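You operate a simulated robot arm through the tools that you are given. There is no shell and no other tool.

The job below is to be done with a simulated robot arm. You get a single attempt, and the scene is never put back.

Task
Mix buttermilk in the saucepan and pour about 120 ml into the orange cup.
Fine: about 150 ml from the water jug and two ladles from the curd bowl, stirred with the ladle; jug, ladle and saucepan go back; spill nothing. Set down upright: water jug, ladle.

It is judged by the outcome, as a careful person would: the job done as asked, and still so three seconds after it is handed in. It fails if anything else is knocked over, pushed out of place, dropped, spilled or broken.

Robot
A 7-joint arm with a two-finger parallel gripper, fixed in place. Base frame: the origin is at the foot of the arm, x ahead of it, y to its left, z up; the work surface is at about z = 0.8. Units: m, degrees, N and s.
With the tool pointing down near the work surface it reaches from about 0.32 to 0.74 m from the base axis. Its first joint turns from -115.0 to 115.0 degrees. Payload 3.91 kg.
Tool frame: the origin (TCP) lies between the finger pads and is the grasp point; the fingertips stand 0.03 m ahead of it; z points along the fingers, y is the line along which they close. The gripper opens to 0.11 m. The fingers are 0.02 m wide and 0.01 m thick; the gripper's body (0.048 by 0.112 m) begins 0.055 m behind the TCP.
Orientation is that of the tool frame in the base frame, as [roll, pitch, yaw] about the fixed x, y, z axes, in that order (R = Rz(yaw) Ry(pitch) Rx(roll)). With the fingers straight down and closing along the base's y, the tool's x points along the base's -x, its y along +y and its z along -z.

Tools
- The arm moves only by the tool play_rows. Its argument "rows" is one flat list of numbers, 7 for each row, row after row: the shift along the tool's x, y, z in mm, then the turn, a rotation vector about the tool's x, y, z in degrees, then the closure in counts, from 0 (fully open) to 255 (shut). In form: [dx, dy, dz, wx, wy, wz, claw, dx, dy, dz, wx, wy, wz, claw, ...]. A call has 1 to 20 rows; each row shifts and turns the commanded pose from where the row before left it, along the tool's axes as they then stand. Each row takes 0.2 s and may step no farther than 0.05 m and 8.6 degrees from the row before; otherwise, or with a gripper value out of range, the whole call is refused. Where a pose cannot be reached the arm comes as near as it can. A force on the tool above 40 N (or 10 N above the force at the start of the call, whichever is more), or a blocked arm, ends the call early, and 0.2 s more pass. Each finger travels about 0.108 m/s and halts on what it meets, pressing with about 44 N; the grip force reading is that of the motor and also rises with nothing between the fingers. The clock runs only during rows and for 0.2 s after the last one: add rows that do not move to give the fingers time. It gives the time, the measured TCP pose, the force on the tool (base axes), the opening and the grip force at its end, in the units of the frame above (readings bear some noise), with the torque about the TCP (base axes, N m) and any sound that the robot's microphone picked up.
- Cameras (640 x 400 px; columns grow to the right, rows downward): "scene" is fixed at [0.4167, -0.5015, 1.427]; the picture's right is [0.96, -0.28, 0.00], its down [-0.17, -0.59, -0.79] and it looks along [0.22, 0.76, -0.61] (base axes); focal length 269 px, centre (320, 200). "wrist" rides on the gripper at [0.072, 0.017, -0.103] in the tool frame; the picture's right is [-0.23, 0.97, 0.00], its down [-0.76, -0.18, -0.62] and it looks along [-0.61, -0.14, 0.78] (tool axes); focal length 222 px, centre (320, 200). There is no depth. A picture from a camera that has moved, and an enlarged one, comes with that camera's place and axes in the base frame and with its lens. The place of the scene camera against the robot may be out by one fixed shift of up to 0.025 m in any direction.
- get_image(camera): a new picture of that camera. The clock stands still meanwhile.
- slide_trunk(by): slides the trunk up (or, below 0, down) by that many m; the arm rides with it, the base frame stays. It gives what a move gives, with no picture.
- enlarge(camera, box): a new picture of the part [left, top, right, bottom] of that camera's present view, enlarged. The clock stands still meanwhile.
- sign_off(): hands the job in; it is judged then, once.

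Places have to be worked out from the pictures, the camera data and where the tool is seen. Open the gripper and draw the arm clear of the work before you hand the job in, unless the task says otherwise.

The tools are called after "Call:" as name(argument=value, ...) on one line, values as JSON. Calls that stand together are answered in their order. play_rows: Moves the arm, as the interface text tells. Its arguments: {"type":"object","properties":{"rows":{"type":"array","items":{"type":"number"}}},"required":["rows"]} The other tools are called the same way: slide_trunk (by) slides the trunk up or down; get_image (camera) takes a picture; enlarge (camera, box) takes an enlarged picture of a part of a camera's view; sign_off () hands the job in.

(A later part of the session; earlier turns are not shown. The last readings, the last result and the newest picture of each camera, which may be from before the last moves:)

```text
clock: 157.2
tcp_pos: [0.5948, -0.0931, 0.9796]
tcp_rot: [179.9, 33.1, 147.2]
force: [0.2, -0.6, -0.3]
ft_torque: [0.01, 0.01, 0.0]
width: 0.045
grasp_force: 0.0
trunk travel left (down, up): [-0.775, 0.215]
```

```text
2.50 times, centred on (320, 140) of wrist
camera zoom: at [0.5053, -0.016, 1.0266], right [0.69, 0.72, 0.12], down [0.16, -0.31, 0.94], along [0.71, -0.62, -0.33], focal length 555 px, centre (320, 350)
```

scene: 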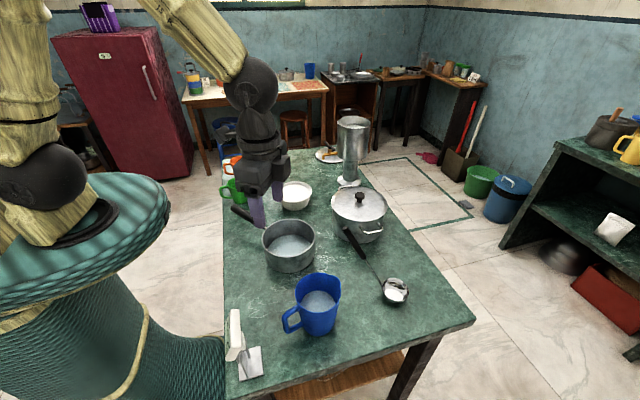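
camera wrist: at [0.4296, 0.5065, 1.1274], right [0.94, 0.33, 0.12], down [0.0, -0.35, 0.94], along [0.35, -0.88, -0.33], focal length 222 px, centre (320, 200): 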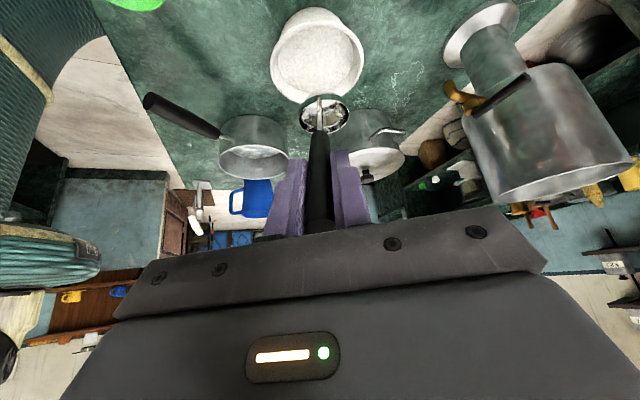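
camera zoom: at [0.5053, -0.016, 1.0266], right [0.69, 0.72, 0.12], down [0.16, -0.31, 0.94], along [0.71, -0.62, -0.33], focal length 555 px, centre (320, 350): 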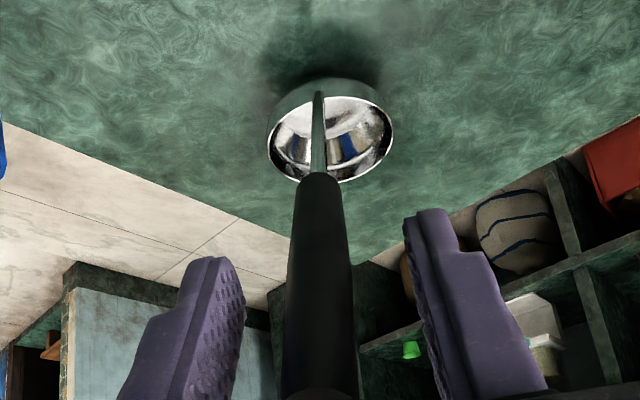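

The ladle stands freely, upright, where it was. I withdraw along the handle axis, bring the hand vertical, and then survey the cups from above for an accurate pour position.

Call:
play_rows(rows=[0, 0, -20, 0, 0, 0, 150, 0, 0, -40, 0, 0, 0, 150, 0, 0, -45, 0, 0, 0, 150, 0, 0, -45, 0, 0, 0, 150, 0, 0, -20, 0, 0, 0, 150, 0, 0, 0, 0, 8.25, 0, 150, 0, 0, 0, 0, 8.25, 0, 150, 0, 0, 0, 0, 8.25, 0, 150, 0, 0, 0, 0, 8.25, 0, 150, 0, 0, 0, 0, 0, 0, 150])

Call:
get_image(camera="scene")

Call:
get_image(camera="wrist")

```text
clock: 159.4
tcp_pos: [0.5159, -0.0434, 1.1213]
tcp_rot: [180.0, 0.0, 147.3]
force: [0.3, -0.5, -0.1]
ft_torque: [0.01, -0.01, -0.01]
width: 0.0453
grasp_force: 0.1
trunk travel left (down, up): [-0.775, 0.215]
```

```text
taken
```

scene: 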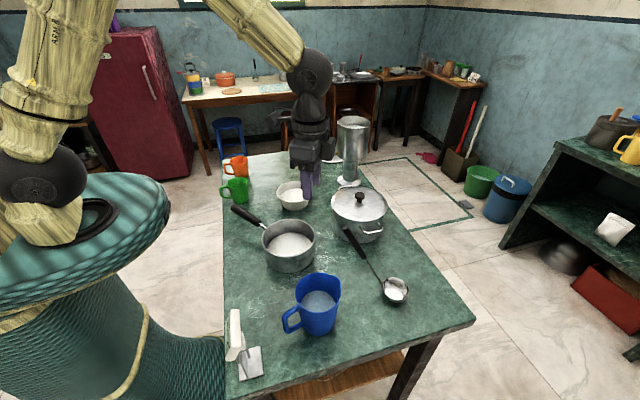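

```text
taken
camera wrist: at [0.4645, 0.0103, 1.2256], right [0.72, 0.7, 0.0], down [0.55, -0.56, 0.62], along [0.43, -0.45, -0.78], focal length 222 px, centre (320, 200)
```

wrist: 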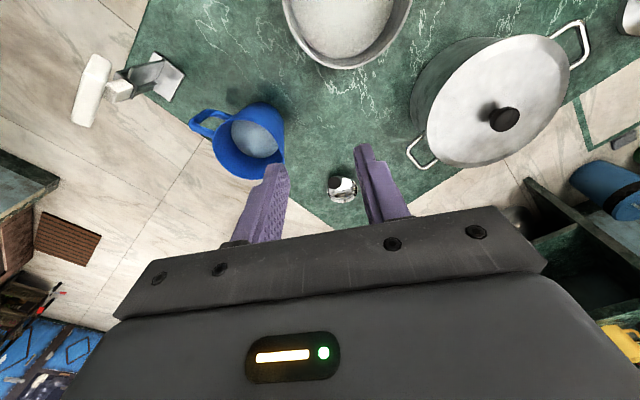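

Everything is in place. I go survey the cups.

Call:
play_rows(rows=[39.2, 19.2, -3, 0, 0, 0, 150, 39.2, 19.2, -3, 0, 0, 0, 150, 39.2, 19.2, -3, 0, 0, 0, 150, 39.2, 19.2, -3, 0, 0, 0, 150, 39.2, 19.2, -3, 0, 0, 0, 150, 39.2, 19.2, -3, 0, 0, 0, 150, 39.2, 19.2, -3, 0, 0, 0, 150, 39.2, 19.2, -3, 0, 0, 0, 150, 39.2, 19.2, -3, 0, 0, 0, 150, 39.2, 19.2, -3, 0, 0, 0, 150, 0, 0, 0, 0, 0, 0, 150])

Call:
play_rows(rows=[0, 0, 0, 0, 0, -7.75, 150, 0, 0, 0, 0, 0, -7.75, 150, 0, 0, 0, 0, 0, -7.75, 150, 0, 0, 0, 0, 0, -7.75, 150, 0, 0, 0, 0, 0, -7.75, 150, 0, 0, 0, 0, 0, -7.75, 150, 0, 0, 0, 0, 0, -7.75, 150, 0, 0, 0, 0, 0, -7.75, 150, 0, 0, 0, 0, 0, -7.75, 150, 0, 0, 0, 0, 0, -7.75, 150, 0, 0, 0, 0, 0, -7.75, 150, 0, 0, 0, 0, 0, -7.75, 150, 0, 0, 0, 0, 0, 0, 150])

Call:
get_image(camera="wrist")

```text
clock: 161.8
tcp_pos: [0.2909, 0.3304, 1.1535]
tcp_rot: [-180.0, 0.0, 147.2]
force: [-0.6, -0.9, 0.7]
ft_torque: [0.03, -0.03, -0.01]
width: 0.0455
grasp_force: 0.0
trunk travel left (down, up): [-0.775, 0.215]
```

```text
clock: 164.6
tcp_pos: [0.2901, 0.3299, 1.1515]
tcp_rot: [180.0, 0.0, -119.6]
force: [0.6, -0.1, -1.0]
ft_torque: [0.04, -0.01, 0.0]
width: 0.0452
grasp_force: 0.0
trunk travel left (down, up): [-0.775, 0.215]
```

```text
taken
camera wrist: at [0.2394, 0.2757, 1.2557], right [-0.73, 0.68, 0.0], down [0.53, 0.57, 0.62], along [0.42, 0.46, -0.78], focal length 222 px, centre (320, 200)
```

wrist: 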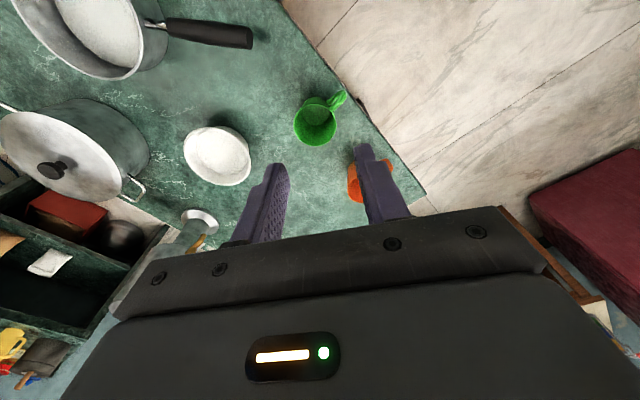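

Orange cup is partly hidden by a finger; I yaw 16° more to bring it into clear view.

Call:
play_rows(rows=[0, 0, 0, 0, 0, -8, 90, 0, 0, 0, 0, 0, -8, 90, 25, 0, 0, 0, 0, 0, 90, 0, 0, 0, 0, 0, 0, 90])

Call:
enlarge(camera="wrist", box=[200, 60, 440, 220])

Call:
enlarge(camera="scene", box=[200, 135, 280, 215])

```text
clock: 165.6
tcp_pos: [0.285, 0.3089, 1.1522]
tcp_rot: [179.9, 0.0, -103.7]
force: [-0.3, -0.1, -0.2]
ft_torque: [0.01, -0.03, -0.03]
width: 0.0711
grasp_force: 0.0
trunk travel left (down, up): [-0.775, 0.215]
```

```text
2.50 times, centred on (320, 140) of wrist
camera zoom: at [0.2517, 0.2414, 1.2564], right [-0.89, 0.45, 0.0], down [0.35, 0.7, 0.62], along [0.28, 0.56, -0.78], focal length 555 px, centre (320, 350)
```

zoom: 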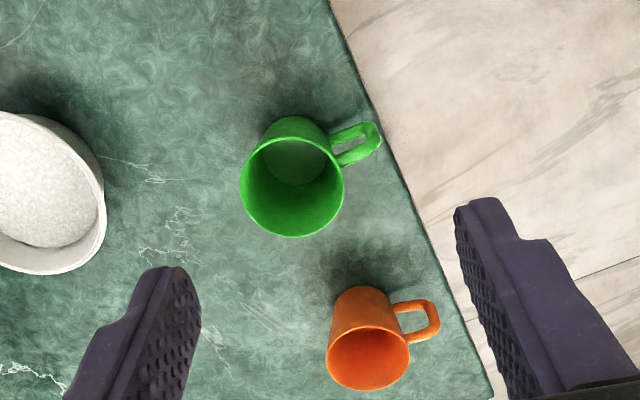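

```text
5.00 times, centred on (240, 175) of scene
camera zoom: at [0.4167, -0.5015, 1.427], right [0.96, -0.28, 0.0], down [-0.17, -0.59, -0.79], along [0.22, 0.76, -0.61], focal length 1346 px, centre (720, 325)
```

zoom: 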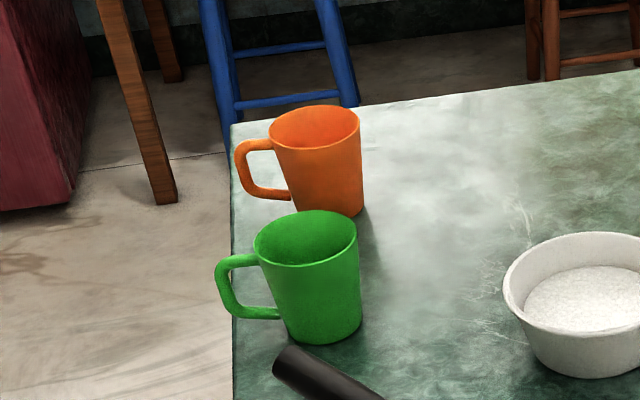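

Wrist estimate puts the orange cup at about (0.355, 0.546) with rim z≈0.87. I take a closer view to confirm.

Call:
play_rows(rows=[-35, 0, 30, 0, 0, 0, 90, -35, 0, 30, 0, 0, 0, 90, -20, 0, 25, 0, 0, 0, 90, 0, 0, 0, 0, 0, 0, 90, 0, 0, 0, 0, 0, 0, 90])

Call:
enlarge(camera="wrist", box=[200, 60, 440, 220])

```text
clock: 166.8
tcp_pos: [0.3064, 0.3967, 1.0655]
tcp_rot: [-180.0, -0.1, -103.8]
force: [0.3, -0.9, 0.2]
ft_torque: [0.01, 0.02, 0.02]
width: 0.0714
grasp_force: 0.0
trunk travel left (down, up): [-0.775, 0.215]
```

```text
2.50 times, centred on (320, 140) of wrist
camera zoom: at [0.2712, 0.3288, 1.1689], right [-0.89, 0.45, 0.0], down [0.35, 0.7, 0.62], along [0.28, 0.56, -0.78], focal length 555 px, centre (320, 350)
```

zoom: 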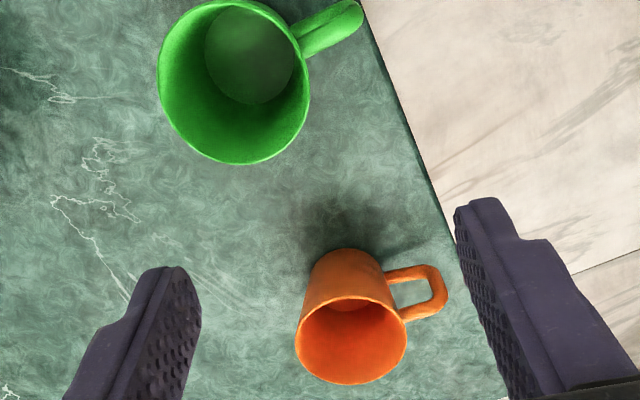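

Confirmed: cup centre ≈ (0.355, 0.545), rim radius 0.037, rim z ≈ 0.875. I go back to the saucepan and orient for a rim grip on the side away from the pour (s=−35°).

Call:
play_rows(rows=[0, 0, -30, 0, 0, 0, 90, 0, 0, -25, 0, 0, 0, 90, 36, -20.5, 0, 0, 0, 0, 90, 36, -20.5, 0, 0, 0, 0, 90, 36, -20.5, 0, 0, 0, 0, 90, 36, -20.5, 0, 0, 0, 0, 90, 36, -20.5, 0, 0, 0, 0, 90, 36, -20.5, 0, 0, 0, 0, 90, 36, -20.5, 0, 0, 0, 0, 90, 36, -20.5, 0, 0, 0, 0, 90, 36, -20.5, 0, 0, 0, 0, 90, 34, -20.5, 0, 0, 0, 0, 90])

Call:
play_rows(rows=[0, 0, 0, 0, 0, 8, 100, 0, 0, 0, 0, 0, 8, 100, 0, 0, 0, 0, 0, 8, 100, 0, 0, 0, 0, 0, 8, 100, 0, 0, 0, 0, 0, 8, 100, 0, 0, 0, 0, 0, 8, 100, 0, 0, 0, 0, 0, 8, 100, 0, 0, 0, 0, 0, 8, 100, 0, 0, 0, 0, 0, 8, 100, 0, 0, 0, 0, 0, 8, 100, 0, 0, 0, 0, 0, 8, 130, 0, 0, 0, 0, 0, 8, 130, 0, 0, 0, 0, 0, 8, 130, 0, 0, 0, 0, 0, 7.2, 130, 0, 0, 0, 0, 0, 0, 130])

Call:
get_image(camera="wrist")

Call:
get_image(camera="scene")

```text
clock: 169.4
tcp_pos: [0.42, -0.0039, 1.1206]
tcp_rot: [-179.9, 0.0, -103.7]
force: [0.0, 0.0, 0.4]
ft_torque: [-0.03, 0.05, 0.02]
width: 0.0711
grasp_force: 0.1
trunk travel left (down, up): [-0.775, 0.215]
```

```text
clock: 172.6
tcp_pos: [0.4211, -0.002, 1.1204]
tcp_rot: [-180.0, -0.1, 145.0]
force: [-0.7, 0.0, -0.4]
ft_torque: [0.0, 0.0, 0.0]
width: 0.0538
grasp_force: 0.1
trunk travel left (down, up): [-0.775, 0.215]
```

```text
taken
camera wrist: at [0.3703, 0.0522, 1.2251], right [0.75, 0.67, 0.0], down [0.52, -0.58, 0.62], along [0.42, -0.46, -0.78], focal length 222 px, centre (320, 200)
```

wrist: 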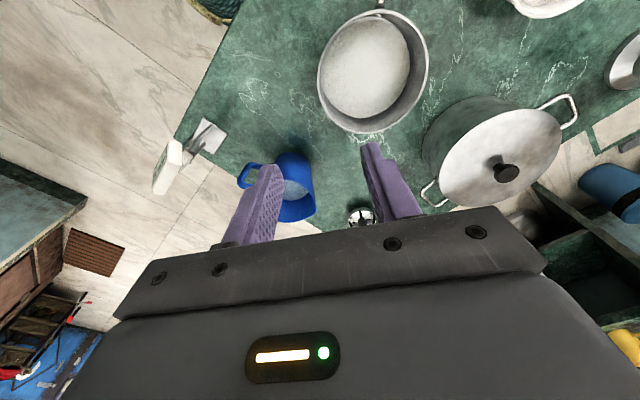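

```text
taken
```

scene: 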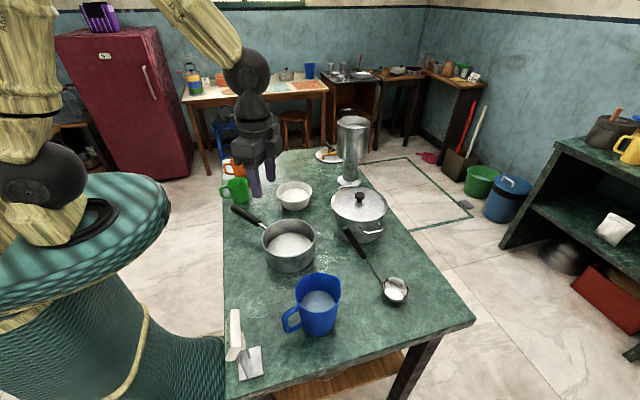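

The TCP is right above the near-right rim point I want (≈(0.421,−0.002)). I descend partway and check the rim lies between the fingers.

Call:
play_rows(rows=[0, 0, 40, 0, 0, 0, 130, 0, 0, 40, 0, 0, 0, 130, 0, 0, 40, 0, 0, 0, 130, 0, 0, 40, 0, 0, 0, 130, 0, 0, 20, 0, 0, 0, 130, 0, 0, 0, 0, 0, 0, 130])

Call:
enlarge(camera="wrist", box=[200, 60, 440, 220])

Call:
enlarge(camera="scene", box=[220, 180, 340, 300])

```text
clock: 174.0
tcp_pos: [0.4201, -0.0035, 0.9433]
tcp_rot: [179.9, -0.1, 145.0]
force: [-0.2, 0.6, -0.3]
ft_torque: [0.03, -0.01, 0.02]
width: 0.0538
grasp_force: 0.0
trunk travel left (down, up): [-0.775, 0.215]
```

```text
2.50 times, centred on (320, 140) of wrist
camera zoom: at [0.3704, 0.0522, 1.0468], right [0.74, 0.67, 0.0], down [0.52, -0.58, 0.62], along [0.42, -0.46, -0.78], focal length 555 px, centre (320, 350)
```

zoom: 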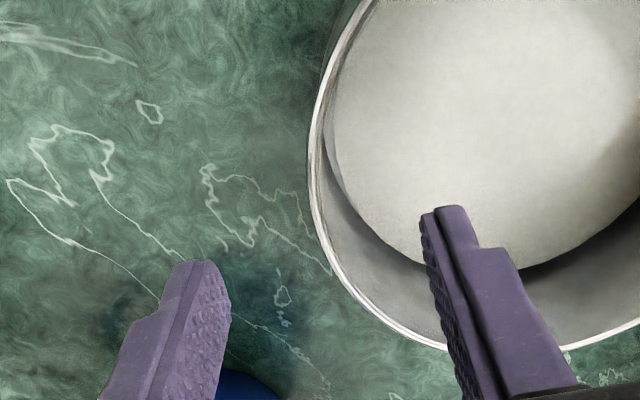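

```text
3.33 times, centred on (280, 240) of scene
camera zoom: at [0.4167, -0.5015, 1.427], right [0.96, -0.28, 0.0], down [-0.17, -0.59, -0.79], along [0.22, 0.76, -0.61], focal length 897 px, centre (453, 67)
```

zoom: 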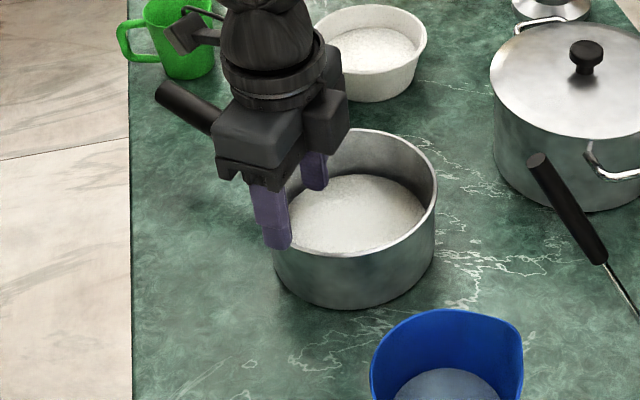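

The rim runs between the fingers almost exactly under the TCP; its tangent differs by ~5°, so I yaw 4.5°, shift 1.3 mm outward and go down so the tips are ~3.5 cm below the rim yet above the liquid.

Call:
play_rows(rows=[0, -1.3, 0, 0, 0, 4.5, 130, 0, 0, 25, 0, 0, 0, 130, 0, 0, 25, 0, 0, 0, 130, 0, 0, 15, 0, 0, 0, 130, 0, 0, 8, 0, 0, 0, 130, 0, 0, 0, 0, 0, 0, 130])

Call:
enlarge(camera="wrist", box=[200, 60, 440, 220])

Call:
enlarge(camera="scene", box=[220, 180, 340, 300])

```text
clock: 175.4
tcp_pos: [0.4198, -0.0026, 0.8688]
tcp_rot: [179.8, -0.1, 140.4]
force: [0.3, -0.4, -0.5]
ft_torque: [0.0, 0.04, 0.02]
width: 0.0539
grasp_force: 0.0
trunk travel left (down, up): [-0.775, 0.215]
```

```text
2.50 times, centred on (320, 140) of wrist
camera zoom: at [0.3748, 0.055, 0.9725], right [0.79, 0.61, 0.0], down [0.47, -0.62, 0.62], along [0.38, -0.49, -0.78], focal length 555 px, centre (320, 350)
```

zoom: 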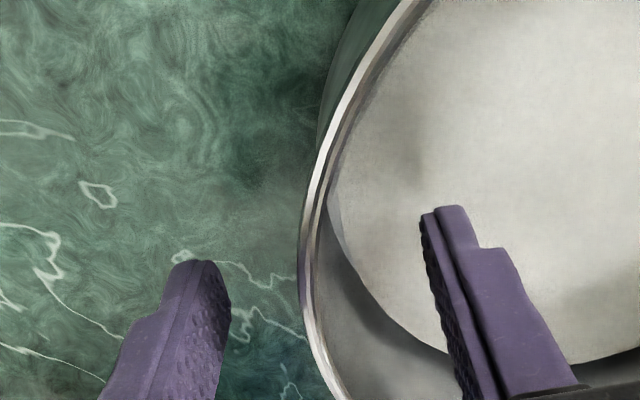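

```text
3.33 times, centred on (280, 240) of scene
camera zoom: at [0.4167, -0.5015, 1.427], right [0.96, -0.28, 0.0], down [-0.17, -0.59, -0.79], along [0.22, 0.76, -0.61], focal length 897 px, centre (453, 67)
```

zoom: 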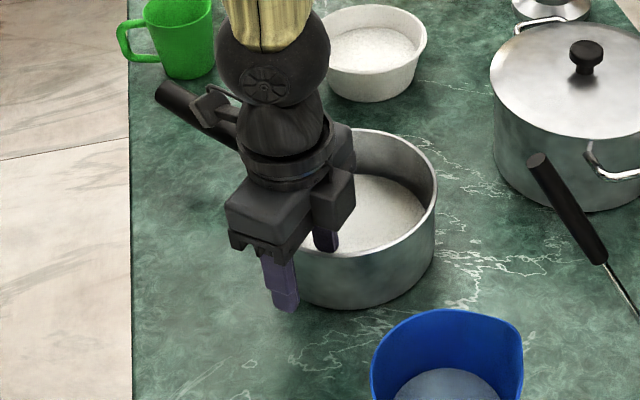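

The rim tangent is now aligned; the wall is about 2 mm outside centre. I shift 2 mm and close gently on the wall.

Call:
play_rows(rows=[0, -2, 0, 0, 0, 0, 150, 0, 0, 0, 0, 0, 0, 180, 0, 0, 0, 0, 0, 0, 205, 0, 0, 0, 0, 0, 0, 220, 0, 0, 0, 0, 0, 0, 235, 0, 0, 0, 0, 0, 0, 245, 0, 0, 0, 0, 0, 0, 255, 0, 0, 0, 0, 0, 0, 255, 0, 0, 0, 0, 0, 0, 255])

Call:
enlarge(camera="wrist", box=[200, 60, 440, 220])

Call:
enlarge(camera="scene", box=[220, 180, 340, 300])

```text
clock: 177.4
tcp_pos: [0.4188, -0.0052, 0.8689]
tcp_rot: [179.9, 0.1, 140.5]
force: [2.8, -1.3, 6.2]
ft_torque: [0.67, -1.09, -0.31]
width: 0.0026
grasp_force: 42.6
trunk travel left (down, up): [-0.775, 0.215]
```

```text
2.50 times, centred on (320, 140) of wrist
camera zoom: at [0.3733, 0.0535, 0.9724], right [0.8, 0.61, 0.0], down [0.47, -0.62, 0.62], along [0.38, -0.5, -0.78], focal length 555 px, centre (320, 350)
```

zoom: 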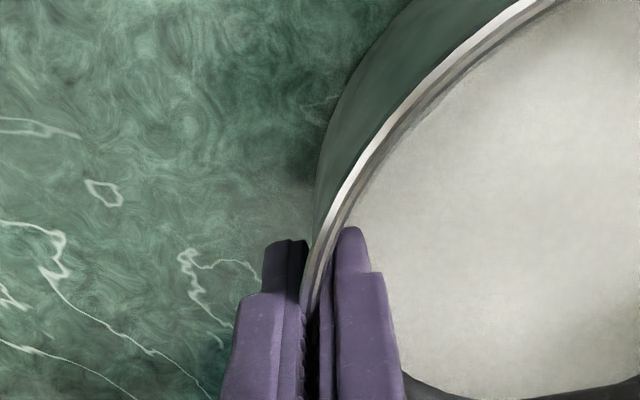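

```text
3.33 times, centred on (280, 240) of scene
camera zoom: at [0.4167, -0.5015, 1.427], right [0.96, -0.28, 0.0], down [-0.17, -0.59, -0.79], along [0.22, 0.76, -0.61], focal length 897 px, centre (453, 67)
```

zoom: 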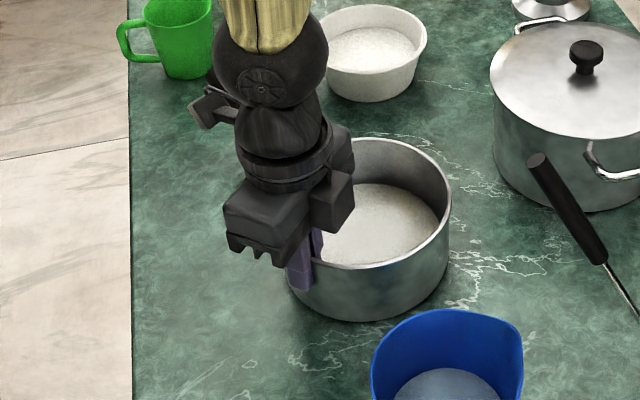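

The pan seems to have shifted as the pads seated. Let me look carefully before doing anything more.

Call:
get_image(camera="scene")

Call:
get_image(camera="wrist")

Call:
enlarge(camera="scene", box=[210, 150, 350, 290])

```text
taken
```

scene: 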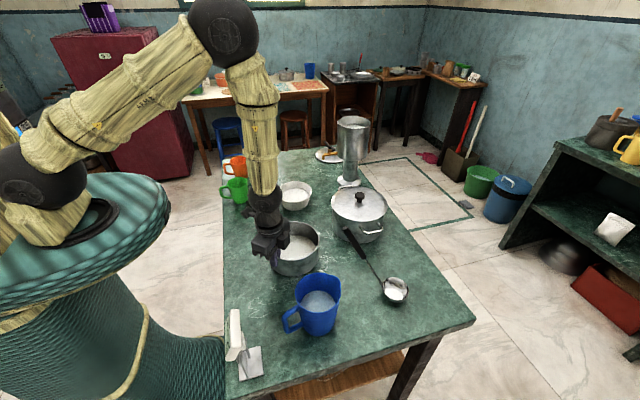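

```text
taken
camera wrist: at [0.3733, 0.0535, 0.9724], right [0.8, 0.61, 0.0], down [0.47, -0.62, 0.62], along [0.38, -0.5, -0.78], focal length 222 px, centre (320, 200)
```

wrist: 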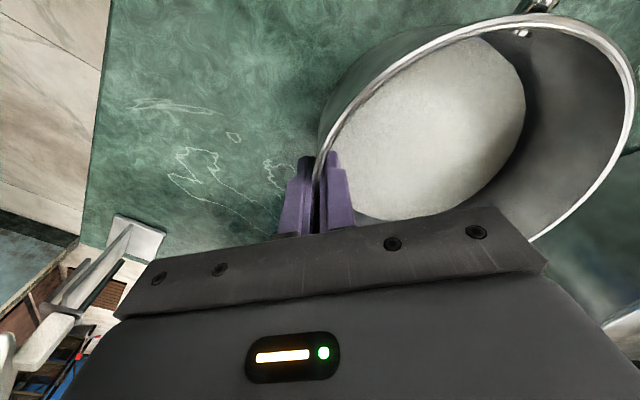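

```text
2.86 times, centred on (280, 220) of scene
camera zoom: at [0.4167, -0.5015, 1.427], right [0.96, -0.28, 0.0], down [-0.17, -0.59, -0.79], along [0.22, 0.76, -0.61], focal length 769 px, centre (434, 143)
```

zoom: 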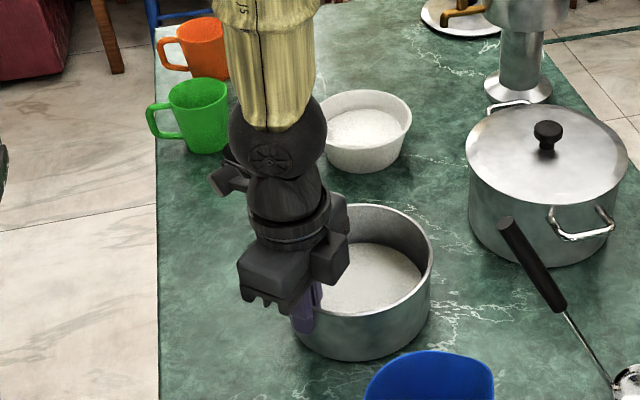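

The pan pivoted about 10° around the grip as the pads went flush on the wall, but it's upright and nothing else is touched; I will restore its orientation on return. The torque shows the far side pressed into the table, so I rotate the hand slightly to relieve that.

Call:
play_rows(rows=[0, 0, 0, -1, 0, 0, 255, 0, 0, 0, 0, 0, 0, 255])

Call:
play_rows(rows=[0, 0, 0, -1, 0, 0, 255, 0, 0, 0, 0, 0, 0, 255])

```text
clock: 178.0
tcp_pos: [0.4194, -0.005, 0.8683]
tcp_rot: [179.0, 0.0, 140.4]
force: [4.4, -3.4, 6.1]
ft_torque: [-0.93, -0.33, -0.03]
width: 0.0027
grasp_force: 42.4
trunk travel left (down, up): [-0.775, 0.215]
```

```text
clock: 178.6
tcp_pos: [0.419, -0.0062, 0.8675]
tcp_rot: [177.9, -0.1, 140.4]
force: [1.3, -5.5, 7.7]
ft_torque: [-1.07, 0.04, -0.1]
width: 0.0025
grasp_force: 42.1
trunk travel left (down, up): [-0.775, 0.215]
```

Torque about the grip axis reversed; I set back 1.2° to balance, then lift a few mm very slowly.

Call:
play_rows(rows=[0, 0, 0, 1.2, 0, 0, 255, 0, 0, -1, 0, 0, 0, 255, 0, 0, 0, 0, 0, 0, 255])

Call:
play_rows(rows=[0, 0, -2, 0, 0, 0, 255, 0, 0, -2, 0, 0, 0, 255, 0, 0, 0, 0, 0, 0, 255])

Call:
enlarge(camera="scene", box=[220, 180, 340, 300])

```text
clock: 179.4
tcp_pos: [0.4186, -0.0056, 0.8681]
tcp_rot: [179.2, 0.0, 140.6]
force: [0.1, 0.1, 0.3]
ft_torque: [-0.45, -0.03, 0.12]
width: 0.0026
grasp_force: 42.5
trunk travel left (down, up): [-0.775, 0.215]
```

```text
clock: 180.2
tcp_pos: [0.4193, -0.0053, 0.8744]
tcp_rot: [179.2, 0.1, 140.5]
force: [-0.4, -0.2, -6.6]
ft_torque: [-0.55, 0.22, -0.03]
width: 0.0027
grasp_force: 42.3
trunk travel left (down, up): [-0.775, 0.215]
```

```text
3.33 times, centred on (280, 240) of scene
camera zoom: at [0.4167, -0.5015, 1.427], right [0.96, -0.28, 0.0], down [-0.17, -0.59, -0.79], along [0.22, 0.76, -0.61], focal length 897 px, centre (453, 67)
```

zoom: 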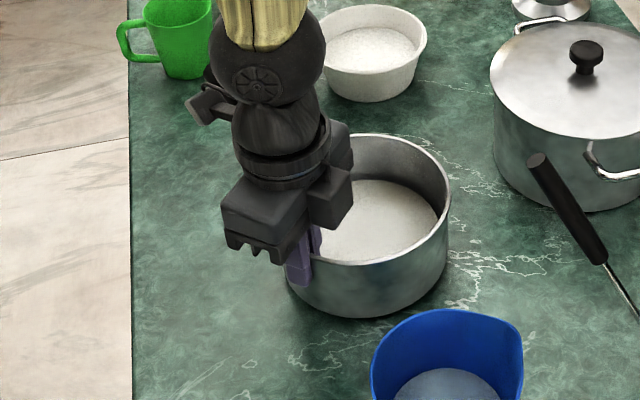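

The full weight (~6.7 N) is carried with 0.56 N m—well within grip capacity. I lift further and watch for slip.

Call:
play_rows(rows=[0, 0, -4, 0, 0, 0, 255, 0, 0, -8, 0, 0, 0, 255, 0, 0, -8, 0, 0, 0, 255, 0, 0, -4, 0, 0, 0, 255, 0, 0, 0, 0, 0, 0, 255, 0, 0, 0, 0, 0, 0, 255])

Call:
enlarge(camera="scene", box=[220, 180, 340, 300])

Call:
get_image(camera="wrist")

```text
clock: 181.6
tcp_pos: [0.4174, -0.0049, 0.8979]
tcp_rot: [179.2, 0.0, 140.5]
force: [-0.1, 0.0, -5.8]
ft_torque: [-0.54, 0.29, 0.01]
width: 0.0026
grasp_force: 43.5
trunk travel left (down, up): [-0.775, 0.215]
```

```text
3.33 times, centred on (280, 240) of scene
camera zoom: at [0.4167, -0.5015, 1.427], right [0.96, -0.28, 0.0], down [-0.17, -0.59, -0.79], along [0.22, 0.76, -0.61], focal length 897 px, centre (453, 67)
```

zoom: 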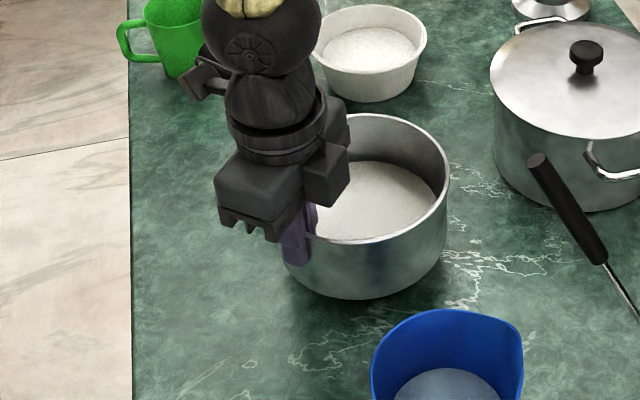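

```text
taken
camera wrist: at [0.3713, 0.0526, 1.0017], right [0.79, 0.61, 0.01], down [0.47, -0.63, 0.62], along [0.39, -0.49, -0.78], focal length 222 px, centre (320, 200)
```

wrist: 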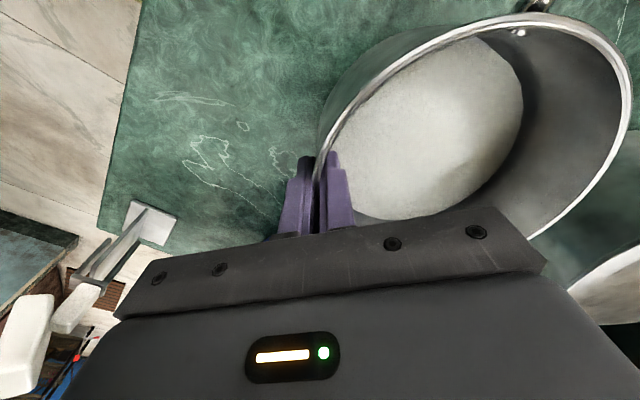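

Pan is level and stable. I raise it to a safe carrying height, then weigh it.

Call:
play_rows(rows=[0, 0, -6, 0, 0, 0, 255, 0, 0, -12, 0, 0, 0, 255, 0, 0, -17, 0, 0, 0, 255, 0, 0, -20, 0, 0, 0, 255, 0, 0, -20, 0, 0, 0, 255, 0, 0, -15, 0, 0, 0, 255, 0, 0, -10, 0, 0, 0, 255, 0, 0, -5, 0, 0, 0, 255, 0, 0, 0, 0, 0, 0, 255, 0, 0, 0, 0, 0, 0, 255])

Call:
play_rows(rows=[0, 0, 0, 0, 0, 0, 255])

Call:
play_rows(rows=[0, 0, 0, 0, 0, 0, 255])

Call:
play_rows(rows=[0, 0, 0, 0, 0, 0, 255])

Call:
play_rows(rows=[0, 0, 0, 0, 0, 0, 255])

Call:
play_rows(rows=[0, 0, 0, 0, 0, 0, 255])

Call:
play_rows(rows=[0, 0, 0, 0, 0, 0, 255])

Call:
get_image(camera="scene")

```text
clock: 183.8
tcp_pos: [0.4178, -0.0074, 1.0017]
tcp_rot: [179.2, 0.0, 140.4]
force: [0.5, -0.2, -6.3]
ft_torque: [-0.56, 0.23, -0.01]
width: 0.0026
grasp_force: 42.9
trunk travel left (down, up): [-0.775, 0.215]
```

```text
clock: 184.2
tcp_pos: [0.4172, -0.0063, 1.0013]
tcp_rot: [179.2, 0.0, 140.5]
force: [-0.6, 0.0, -6.1]
ft_torque: [-0.56, 0.24, -0.03]
width: 0.0027
grasp_force: 42.8
trunk travel left (down, up): [-0.775, 0.215]
```

```text
clock: 184.6
tcp_pos: [0.4171, -0.0063, 1.0019]
tcp_rot: [179.2, 0.0, 140.5]
force: [-0.6, 0.2, -7.6]
ft_torque: [-0.55, 0.25, 0.0]
width: 0.0028
grasp_force: 42.8
trunk travel left (down, up): [-0.775, 0.215]
```

```text
clock: 185.0
tcp_pos: [0.4181, -0.007, 1.0013]
tcp_rot: [179.2, 0.0, 140.5]
force: [0.0, 0.3, -7.2]
ft_torque: [-0.52, 0.25, -0.01]
width: 0.0027
grasp_force: 42.5
trunk travel left (down, up): [-0.775, 0.215]
```

```text
clock: 185.4
tcp_pos: [0.4175, -0.0065, 1.002]
tcp_rot: [179.3, 0.1, 140.4]
force: [-0.4, 0.7, -6.1]
ft_torque: [-0.55, 0.25, -0.02]
width: 0.0026
grasp_force: 42.4
trunk travel left (down, up): [-0.775, 0.215]
```

```text
clock: 185.8
tcp_pos: [0.4167, -0.0068, 1.0002]
tcp_rot: [179.2, -0.1, 140.5]
force: [0.7, -0.9, -6.9]
ft_torque: [-0.57, 0.25, 0.0]
width: 0.0026
grasp_force: 42.5
trunk travel left (down, up): [-0.775, 0.215]
```

```text
clock: 186.2
tcp_pos: [0.4165, -0.0078, 1.0019]
tcp_rot: [179.1, 0.0, 140.6]
force: [0.2, 0.1, -6.7]
ft_torque: [-0.51, 0.23, 0.01]
width: 0.0028
grasp_force: 42.5
trunk travel left (down, up): [-0.775, 0.215]
```

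```text
taken
```

scene: 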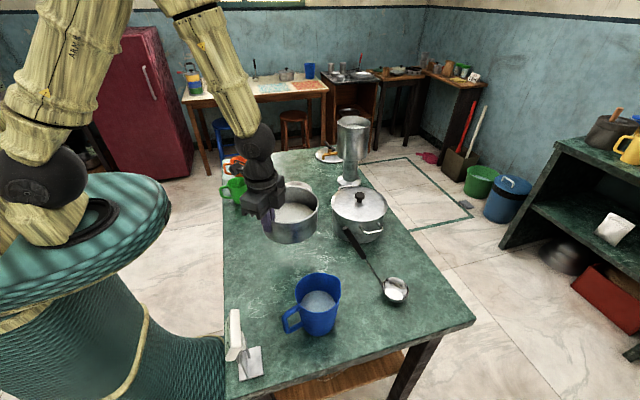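

Baseline: 6.7 N and 0.576 N m about the tilt axis, so 120 ml out should reduce that by about 1.2 N and 0.088 N m. I carry the pan smoothly toward the cups.

Call:
play_rows(rows=[2.5, 4.3, 0, 0, 0, 0, 255, 5.5, 9.5, 0, 0, 0, 0, 255, 8.5, 14.7, 0, 0, 0, 0, 255, 11, 19, 0, 0, 0, 0, 255, 13, 22.5, 0, 0, 0, 0, 255, 15, 26, 0, 0, 0, 0, 255, 15, 26, 0, 0, 0, 0, 255, 15, 26, 0, 0, 0, 0, 255, 13, 22.5, 0, 0, 0, 0, 255, 11.5, 19.9, 0, 0, 0, 0, 255, 9.5, 16.4, 0, 0, 0, 0, 255, 7.5, 13, 0, 0, 0, 0, 255, 5, 8.7, 0, 0, 0, 0, 255, 3, 5.2, 0, 0, 0, 0, 255, 2, 3.5, 0, 0, 0, 0, 255, 0, 0, 0, 0, 0, 0, 255])

Call:
get_image(camera="scene")

```text
clock: 189.6
tcp_pos: [0.4614, 0.2657, 1.0035]
tcp_rot: [179.2, 0.0, 140.6]
force: [-0.3, -0.4, -6.0]
ft_torque: [-0.54, 0.24, -0.02]
width: 0.0027
grasp_force: 43.0
trunk travel left (down, up): [-0.775, 0.215]
```

```text
taken
```

scene: 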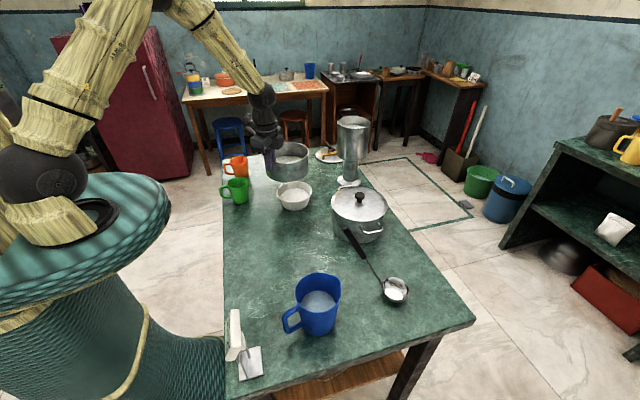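

Now yaw the pan so the pour direction faces the orange cup from the right (p ≈150°).

Call:
play_rows(rows=[0, 0, 0, 0, 0, -2, 255, 0, 0, 0, 0, 0, -4, 255, 0, 0, 0, 0, 0, -6, 255, 0, 0, 0, 0, 0, -7, 255, 0, 0, 0, 0, 0, -7, 255, 0, 0, 0, 0, 0, -7, 255, 0, 0, 0, 0, 0, -7, 255, 0, 0, 0, 0, 0, -7, 255, 0, 0, 0, 0, 0, -7, 255, 0, 0, 0, 0, 0, -7, 255, 0, 0, 0, 0, 0, -7, 255, 0, 0, 0, 0, 0, -7, 255, 0, 0, 0, 0, 0, -7, 255, 0, 0, 0, 0, 0, -6, 255, 0, 0, 0, 0, 0, -5, 255, 0, 0, 0, 0, 0, -4, 255, 0, 0, 0, 0, 0, -2.5, 255, 0, 0, 0, 0, 0, 0, 255])

Call:
get_image(camera="wrist")

Call:
enlarge(camera="scene", box=[200, 90, 360, 220])

```text
clock: 193.4
tcp_pos: [0.4634, 0.2636, 1.0053]
tcp_rot: [-179.9, 0.8, -119.9]
force: [-0.8, -0.5, -7.3]
ft_torque: [-0.13, -0.59, 0.04]
width: 0.0026
grasp_force: 42.3
trunk travel left (down, up): [-0.775, 0.215]
```

```text
taken
camera wrist: at [0.41, 0.2078, 1.1085], right [-0.73, 0.68, 0.0], down [0.53, 0.56, 0.63], along [0.43, 0.46, -0.77], focal length 222 px, centre (320, 200)
```

wrist: 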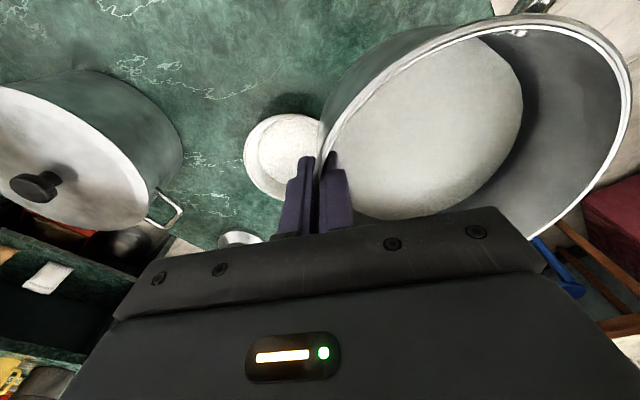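

```text
3.08 times, centred on (280, 155) of scene
camera zoom: at [0.4167, -0.5015, 1.427], right [0.96, -0.28, 0.0], down [-0.17, -0.59, -0.79], along [0.22, 0.76, -0.61], focal length 828 px, centre (443, 338)
```

zoom: 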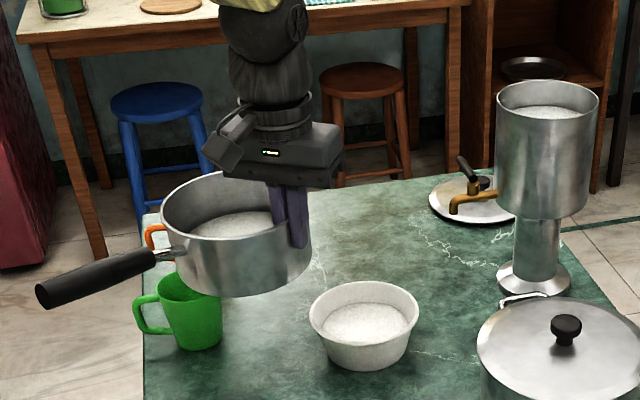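

The pan's centre sits about 10° off the tool axis, so I account for that: the pour lip is at about 151 mm forward and 13 mm to the side of the TCP. I carry it to place the lip near the orange cup, still level and high.

Call:
play_rows(rows=[-4.6, 1.9, 0, 0, 0, 0, 255, -9.3, 3.8, 0, 0, 0, 0, 255, -13.9, 5.6, 0, 0, 0, 0, 255, -17.6, 7.1, 0, 0, 0, 0, 255, -20.4, 8.3, 0, 0, 0, 0, 255, -22.3, 9, 0, 0, 0, 0, 255, -22.3, 9, 0, 0, 0, 0, 255, -20.4, 8.3, 0, 0, 0, 0, 255, -16.7, 6.8, 0, 0, 0, 0, 255, -12.1, 4.9, 0, 0, 0, 0, 255, -8.4, 3.4, 0, 0, 0, 0, 255, -5.6, 2.3, 0, 0, 0, 0, 255, -2.8, 1.1, 0, 0, 0, 0, 255, 0, 0, 0, 0, 0, 0, 255])

Call:
get_image(camera="wrist")

Call:
enlarge(camera="scene", box=[200, 90, 320, 210])

```text
clock: 196.4
tcp_pos: [0.4889, 0.4518, 1.0068]
tcp_rot: [-179.9, 0.7, -120.0]
force: [0.8, -0.2, -6.5]
ft_torque: [-0.14, -0.6, -0.03]
width: 0.0024
grasp_force: 42.9
trunk travel left (down, up): [-0.775, 0.215]
```

```text
taken
camera wrist: at [0.4364, 0.397, 1.1101], right [-0.73, 0.68, 0.0], down [0.53, 0.56, 0.63], along [0.43, 0.46, -0.77], focal length 222 px, centre (320, 200)
```

wrist: 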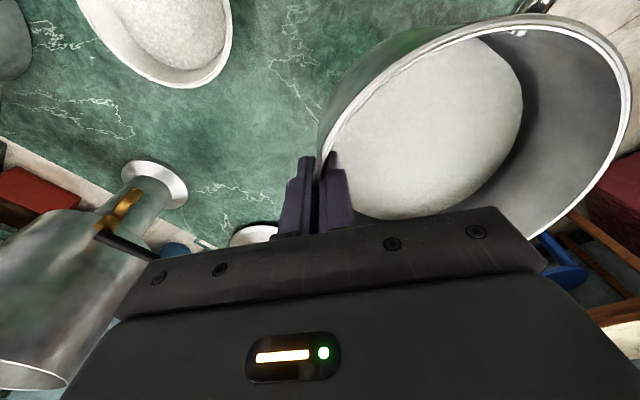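

```text
3.33 times, centred on (260, 150) of scene
camera zoom: at [0.4167, -0.5015, 1.427], right [0.96, -0.28, 0.0], down [-0.17, -0.59, -0.79], along [0.22, 0.76, -0.61], focal length 897 px, centre (520, 367)
```

zoom: 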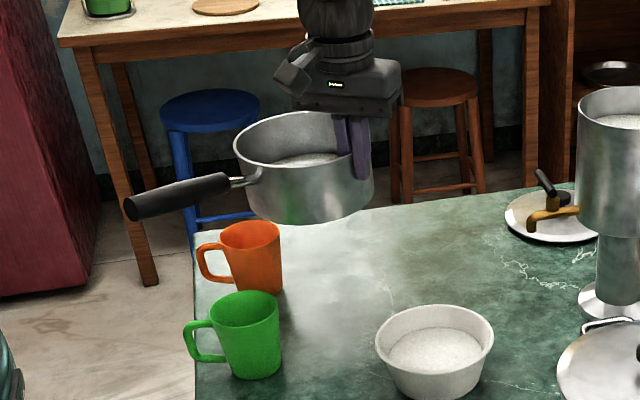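

Both cup and pan project exactly where predicted. I tilt 28° about the lip at height (no pour expected yet), then lower by about 60 mm.

Call:
play_rows(rows=[0, 0, -5.27, 2, 0, 0, 255, 0, 0.1, -10.5, 4, 0, 0, 255, 0, 0.1, -10.5, 4, 0, 0, 255, 0, 0.1, -10.5, 4, 0, 0, 255, 0, 0.1, -10.5, 4, 0, 0, 255, 0, 0.1, -10.5, 4, 0, 0, 255, 0, 0.1, -10.5, 4, 0, 0, 255, 0, 0, -5.27, 2, 0, 0, 255, 0, 0, 0, 0, 0, 0, 255])

Call:
enlarge(camera="scene", box=[200, 90, 320, 210])

```text
clock: 198.4
tcp_pos: [0.4739, 0.4597, 1.0775]
tcp_rot: [-151.7, 0.8, -119.8]
force: [-0.5, 0.6, -5.8]
ft_torque: [-0.09, -0.41, 0.02]
width: 0.0026
grasp_force: 42.4
trunk travel left (down, up): [-0.775, 0.215]
```

```text
3.33 times, centred on (260, 150) of scene
camera zoom: at [0.4167, -0.5015, 1.427], right [0.96, -0.28, 0.0], down [-0.17, -0.59, -0.79], along [0.22, 0.76, -0.61], focal length 897 px, centre (520, 367)
```

zoom: 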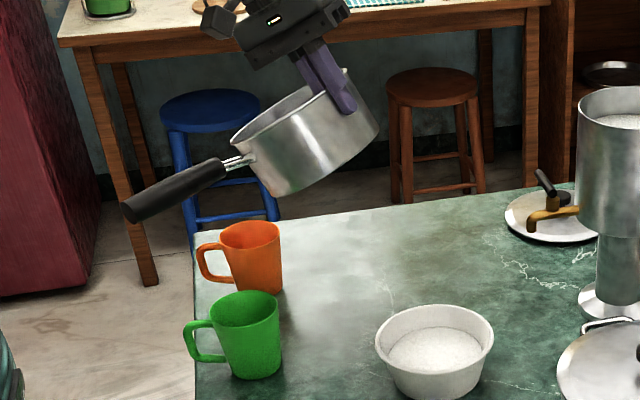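

The pan tilts cleanly and the lip stays put. Lowering about 62 mm.

Call:
play_rows(rows=[0, 4.7, 8.8, 0, 0, 0, 255, 0, 7.5, 14.1, 0, 0, 0, 255, 0, 7.5, 14.1, 0, 0, 0, 255, 0, 5.6, 10.6, 0, 0, 0, 255, 0, 3.8, 7.1, 0, 0, 0, 255, 0, 0, 0, 0, 0, 0, 255])

Call:
enlarge(camera="scene", box=[210, 110, 290, 190])

```text
clock: 199.8
tcp_pos: [0.4742, 0.4604, 1.0158]
tcp_rot: [-151.9, 0.8, -119.9]
force: [-0.2, 0.4, -7.1]
ft_torque: [-0.07, -0.45, 0.01]
width: 0.0024
grasp_force: 42.5
trunk travel left (down, up): [-0.775, 0.215]
```

```text
5.00 times, centred on (250, 150) of scene
camera zoom: at [0.4167, -0.5015, 1.427], right [0.96, -0.28, 0.0], down [-0.17, -0.59, -0.79], along [0.22, 0.76, -0.61], focal length 1346 px, centre (670, 450)
```

zoom: 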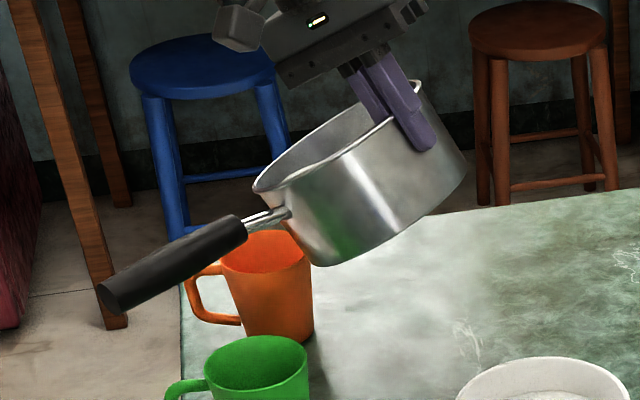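

Lip is above the cup, with clearance. I tilt on in 2° steps to 34° while lowering slightly.

Call:
play_rows(rows=[0, 1, -3.5, 2, 0, 0, 255, 0, 1, -3.5, 2, 0, 0, 255, 0, 1.1, -3.6, 2, 0, 0, 255, 0, 0, 0, 0, 0, 0, 255, 0, 0, 0, 0, 0, 0, 255])

Call:
enlarge(camera="scene", box=[210, 110, 290, 190])

```text
clock: 201.0
tcp_pos: [0.4684, 0.4636, 1.0248]
tcp_rot: [-145.9, 0.9, -120.0]
force: [0.4, -1.0, -7.2]
ft_torque: [-0.05, -0.37, -0.01]
width: 0.0027
grasp_force: 42.6
trunk travel left (down, up): [-0.775, 0.215]
```

```text
5.00 times, centred on (250, 150) of scene
camera zoom: at [0.4167, -0.5015, 1.427], right [0.96, -0.28, 0.0], down [-0.17, -0.59, -0.79], along [0.22, 0.76, -0.61], focal length 1346 px, centre (670, 450)
```

zoom: 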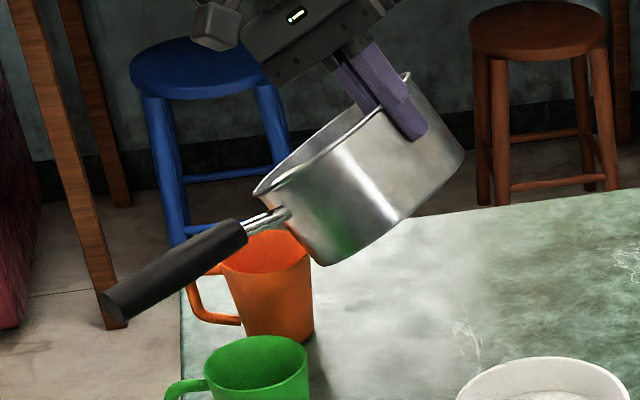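

No flow yet. Continue in 1° steps to 38°.

Call:
play_rows(rows=[0, 0.6, -1.84, 1, 0, 0, 255, 0, 0.6, -1.84, 1, 0, 0, 255, 0, 0.6, -1.84, 1, 0, 0, 255, 0, 0.6, -1.84, 1, 0, 0, 255, 0, 0, 0, 0, 0, 0, 255])

Call:
enlarge(camera="scene", box=[220, 120, 280, 180])

```text
clock: 202.2
tcp_pos: [0.4624, 0.4672, 1.0297]
tcp_rot: [-141.8, 0.8, -120.0]
force: [0.5, -0.3, -6.4]
ft_torque: [-0.01, -0.36, 0.0]
width: 0.0027
grasp_force: 42.7
trunk travel left (down, up): [-0.775, 0.215]
```

```text
6.67 times, centred on (250, 150) of scene
camera zoom: at [0.4167, -0.5015, 1.427], right [0.96, -0.28, 0.0], down [-0.17, -0.59, -0.79], along [0.22, 0.76, -0.61], focal length 1794 px, centre (787, 533)
```

zoom: 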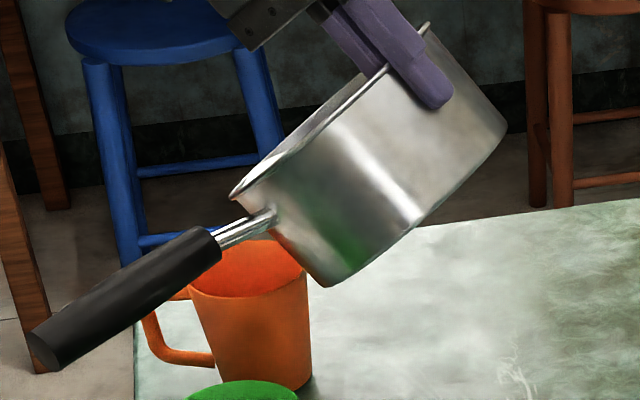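

Lip point is computed at (0.366, 0.538, 0.938), right above the cup opening. I continue 1° at a time.

Call:
play_rows(rows=[0, 0, -2.64, 1, 0, 0, 255, 0, 0, 0, 0, 0, 0, 255, 0, 0, -2.64, 1, 0, 0, 255, 0, 0, 0, 0, 0, 0, 255])

Call:
enlarge(camera="scene", box=[220, 120, 280, 180])

```text
clock: 203.2
tcp_pos: [0.4603, 0.4696, 1.0344]
tcp_rot: [-139.9, 0.8, -119.9]
force: [0.7, -0.3, -6.3]
ft_torque: [0.0, -0.35, 0.02]
width: 0.0023
grasp_force: 42.5
trunk travel left (down, up): [-0.775, 0.215]
```

```text
6.67 times, centred on (250, 150) of scene
camera zoom: at [0.4167, -0.5015, 1.427], right [0.96, -0.28, 0.0], down [-0.17, -0.59, -0.79], along [0.22, 0.76, -0.61], focal length 1794 px, centre (787, 533)
```

zoom: 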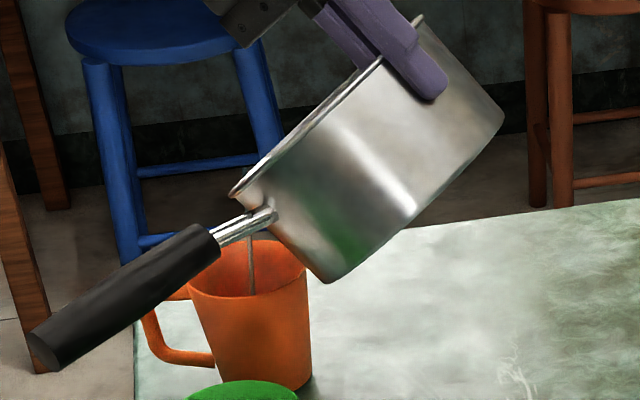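

The stream has started and falls inside the cup. I continue slowly to 44°, with pauses.

Call:
play_rows(rows=[0, 0, 0, 0, 0, 0, 255, 0, 0, -2.64, 1, 0, 0, 255, 0, 0, 0, 0, 0, 0, 255, 0, 0, 0, 0, 0, 0, 255, 0, 0, -2.64, 1, 0, 0, 255, 0, 0, 0, 0, 0, 0, 255, 0, 0, 0, 0, 0, 0, 255])

Call:
enlarge(camera="scene", box=[220, 120, 280, 180])

Call:
play_rows(rows=[0, 0, -2.64, 1, 0, 0, 255, 0, 0, 0, 0, 0, 0, 255, 0, 0, 0, 0, 0, 0, 255, 0, 0, -2.64, 1, 0, 0, 255, 0, 0, 0, 0, 0, 0, 255, 0, 0, 0, 0, 0, 0, 255])

Call:
enlarge(camera="scene", box=[220, 120, 280, 180])

```text
clock: 204.8
tcp_pos: [0.4563, 0.4706, 1.0372]
tcp_rot: [-137.9, 0.9, -120.0]
force: [-0.1, -0.3, -5.9]
ft_torque: [0.0, -0.3, -0.01]
width: 0.0023
grasp_force: 42.0
trunk travel left (down, up): [-0.775, 0.215]
```

```text
6.67 times, centred on (250, 150) of scene
camera zoom: at [0.4167, -0.5015, 1.427], right [0.96, -0.28, 0.0], down [-0.17, -0.59, -0.79], along [0.22, 0.76, -0.61], focal length 1794 px, centre (787, 533)
```

zoom: 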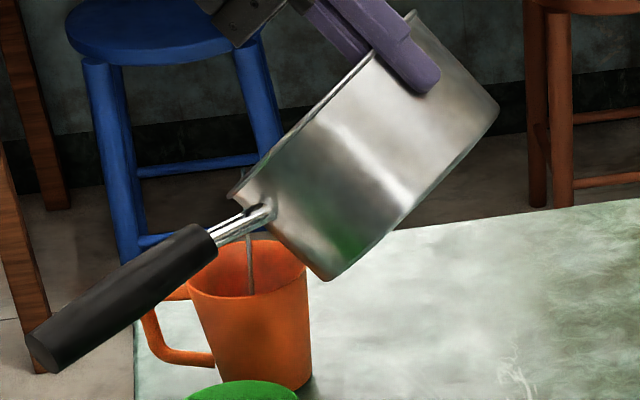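

```text
clock: 206.2
tcp_pos: [0.4539, 0.472, 1.041]
tcp_rot: [-135.9, 0.8, -119.9]
force: [-0.7, 0.0, -5.5]
ft_torque: [0.02, -0.29, 0.0]
width: 0.0027
grasp_force: 42.9
trunk travel left (down, up): [-0.775, 0.215]
```

```text
6.67 times, centred on (250, 150) of scene
camera zoom: at [0.4167, -0.5015, 1.427], right [0.96, -0.28, 0.0], down [-0.17, -0.59, -0.79], along [0.22, 0.76, -0.61], focal length 1794 px, centre (787, 533)
```

zoom: 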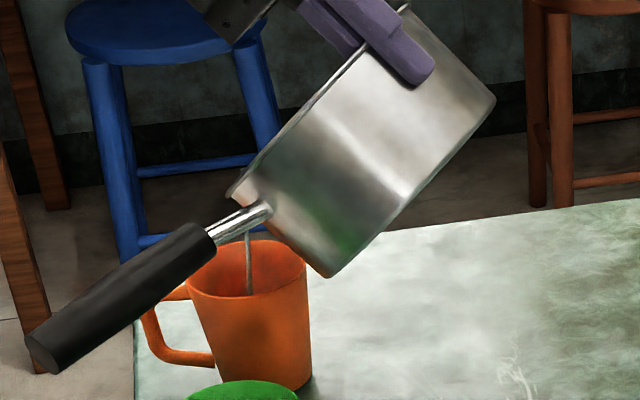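

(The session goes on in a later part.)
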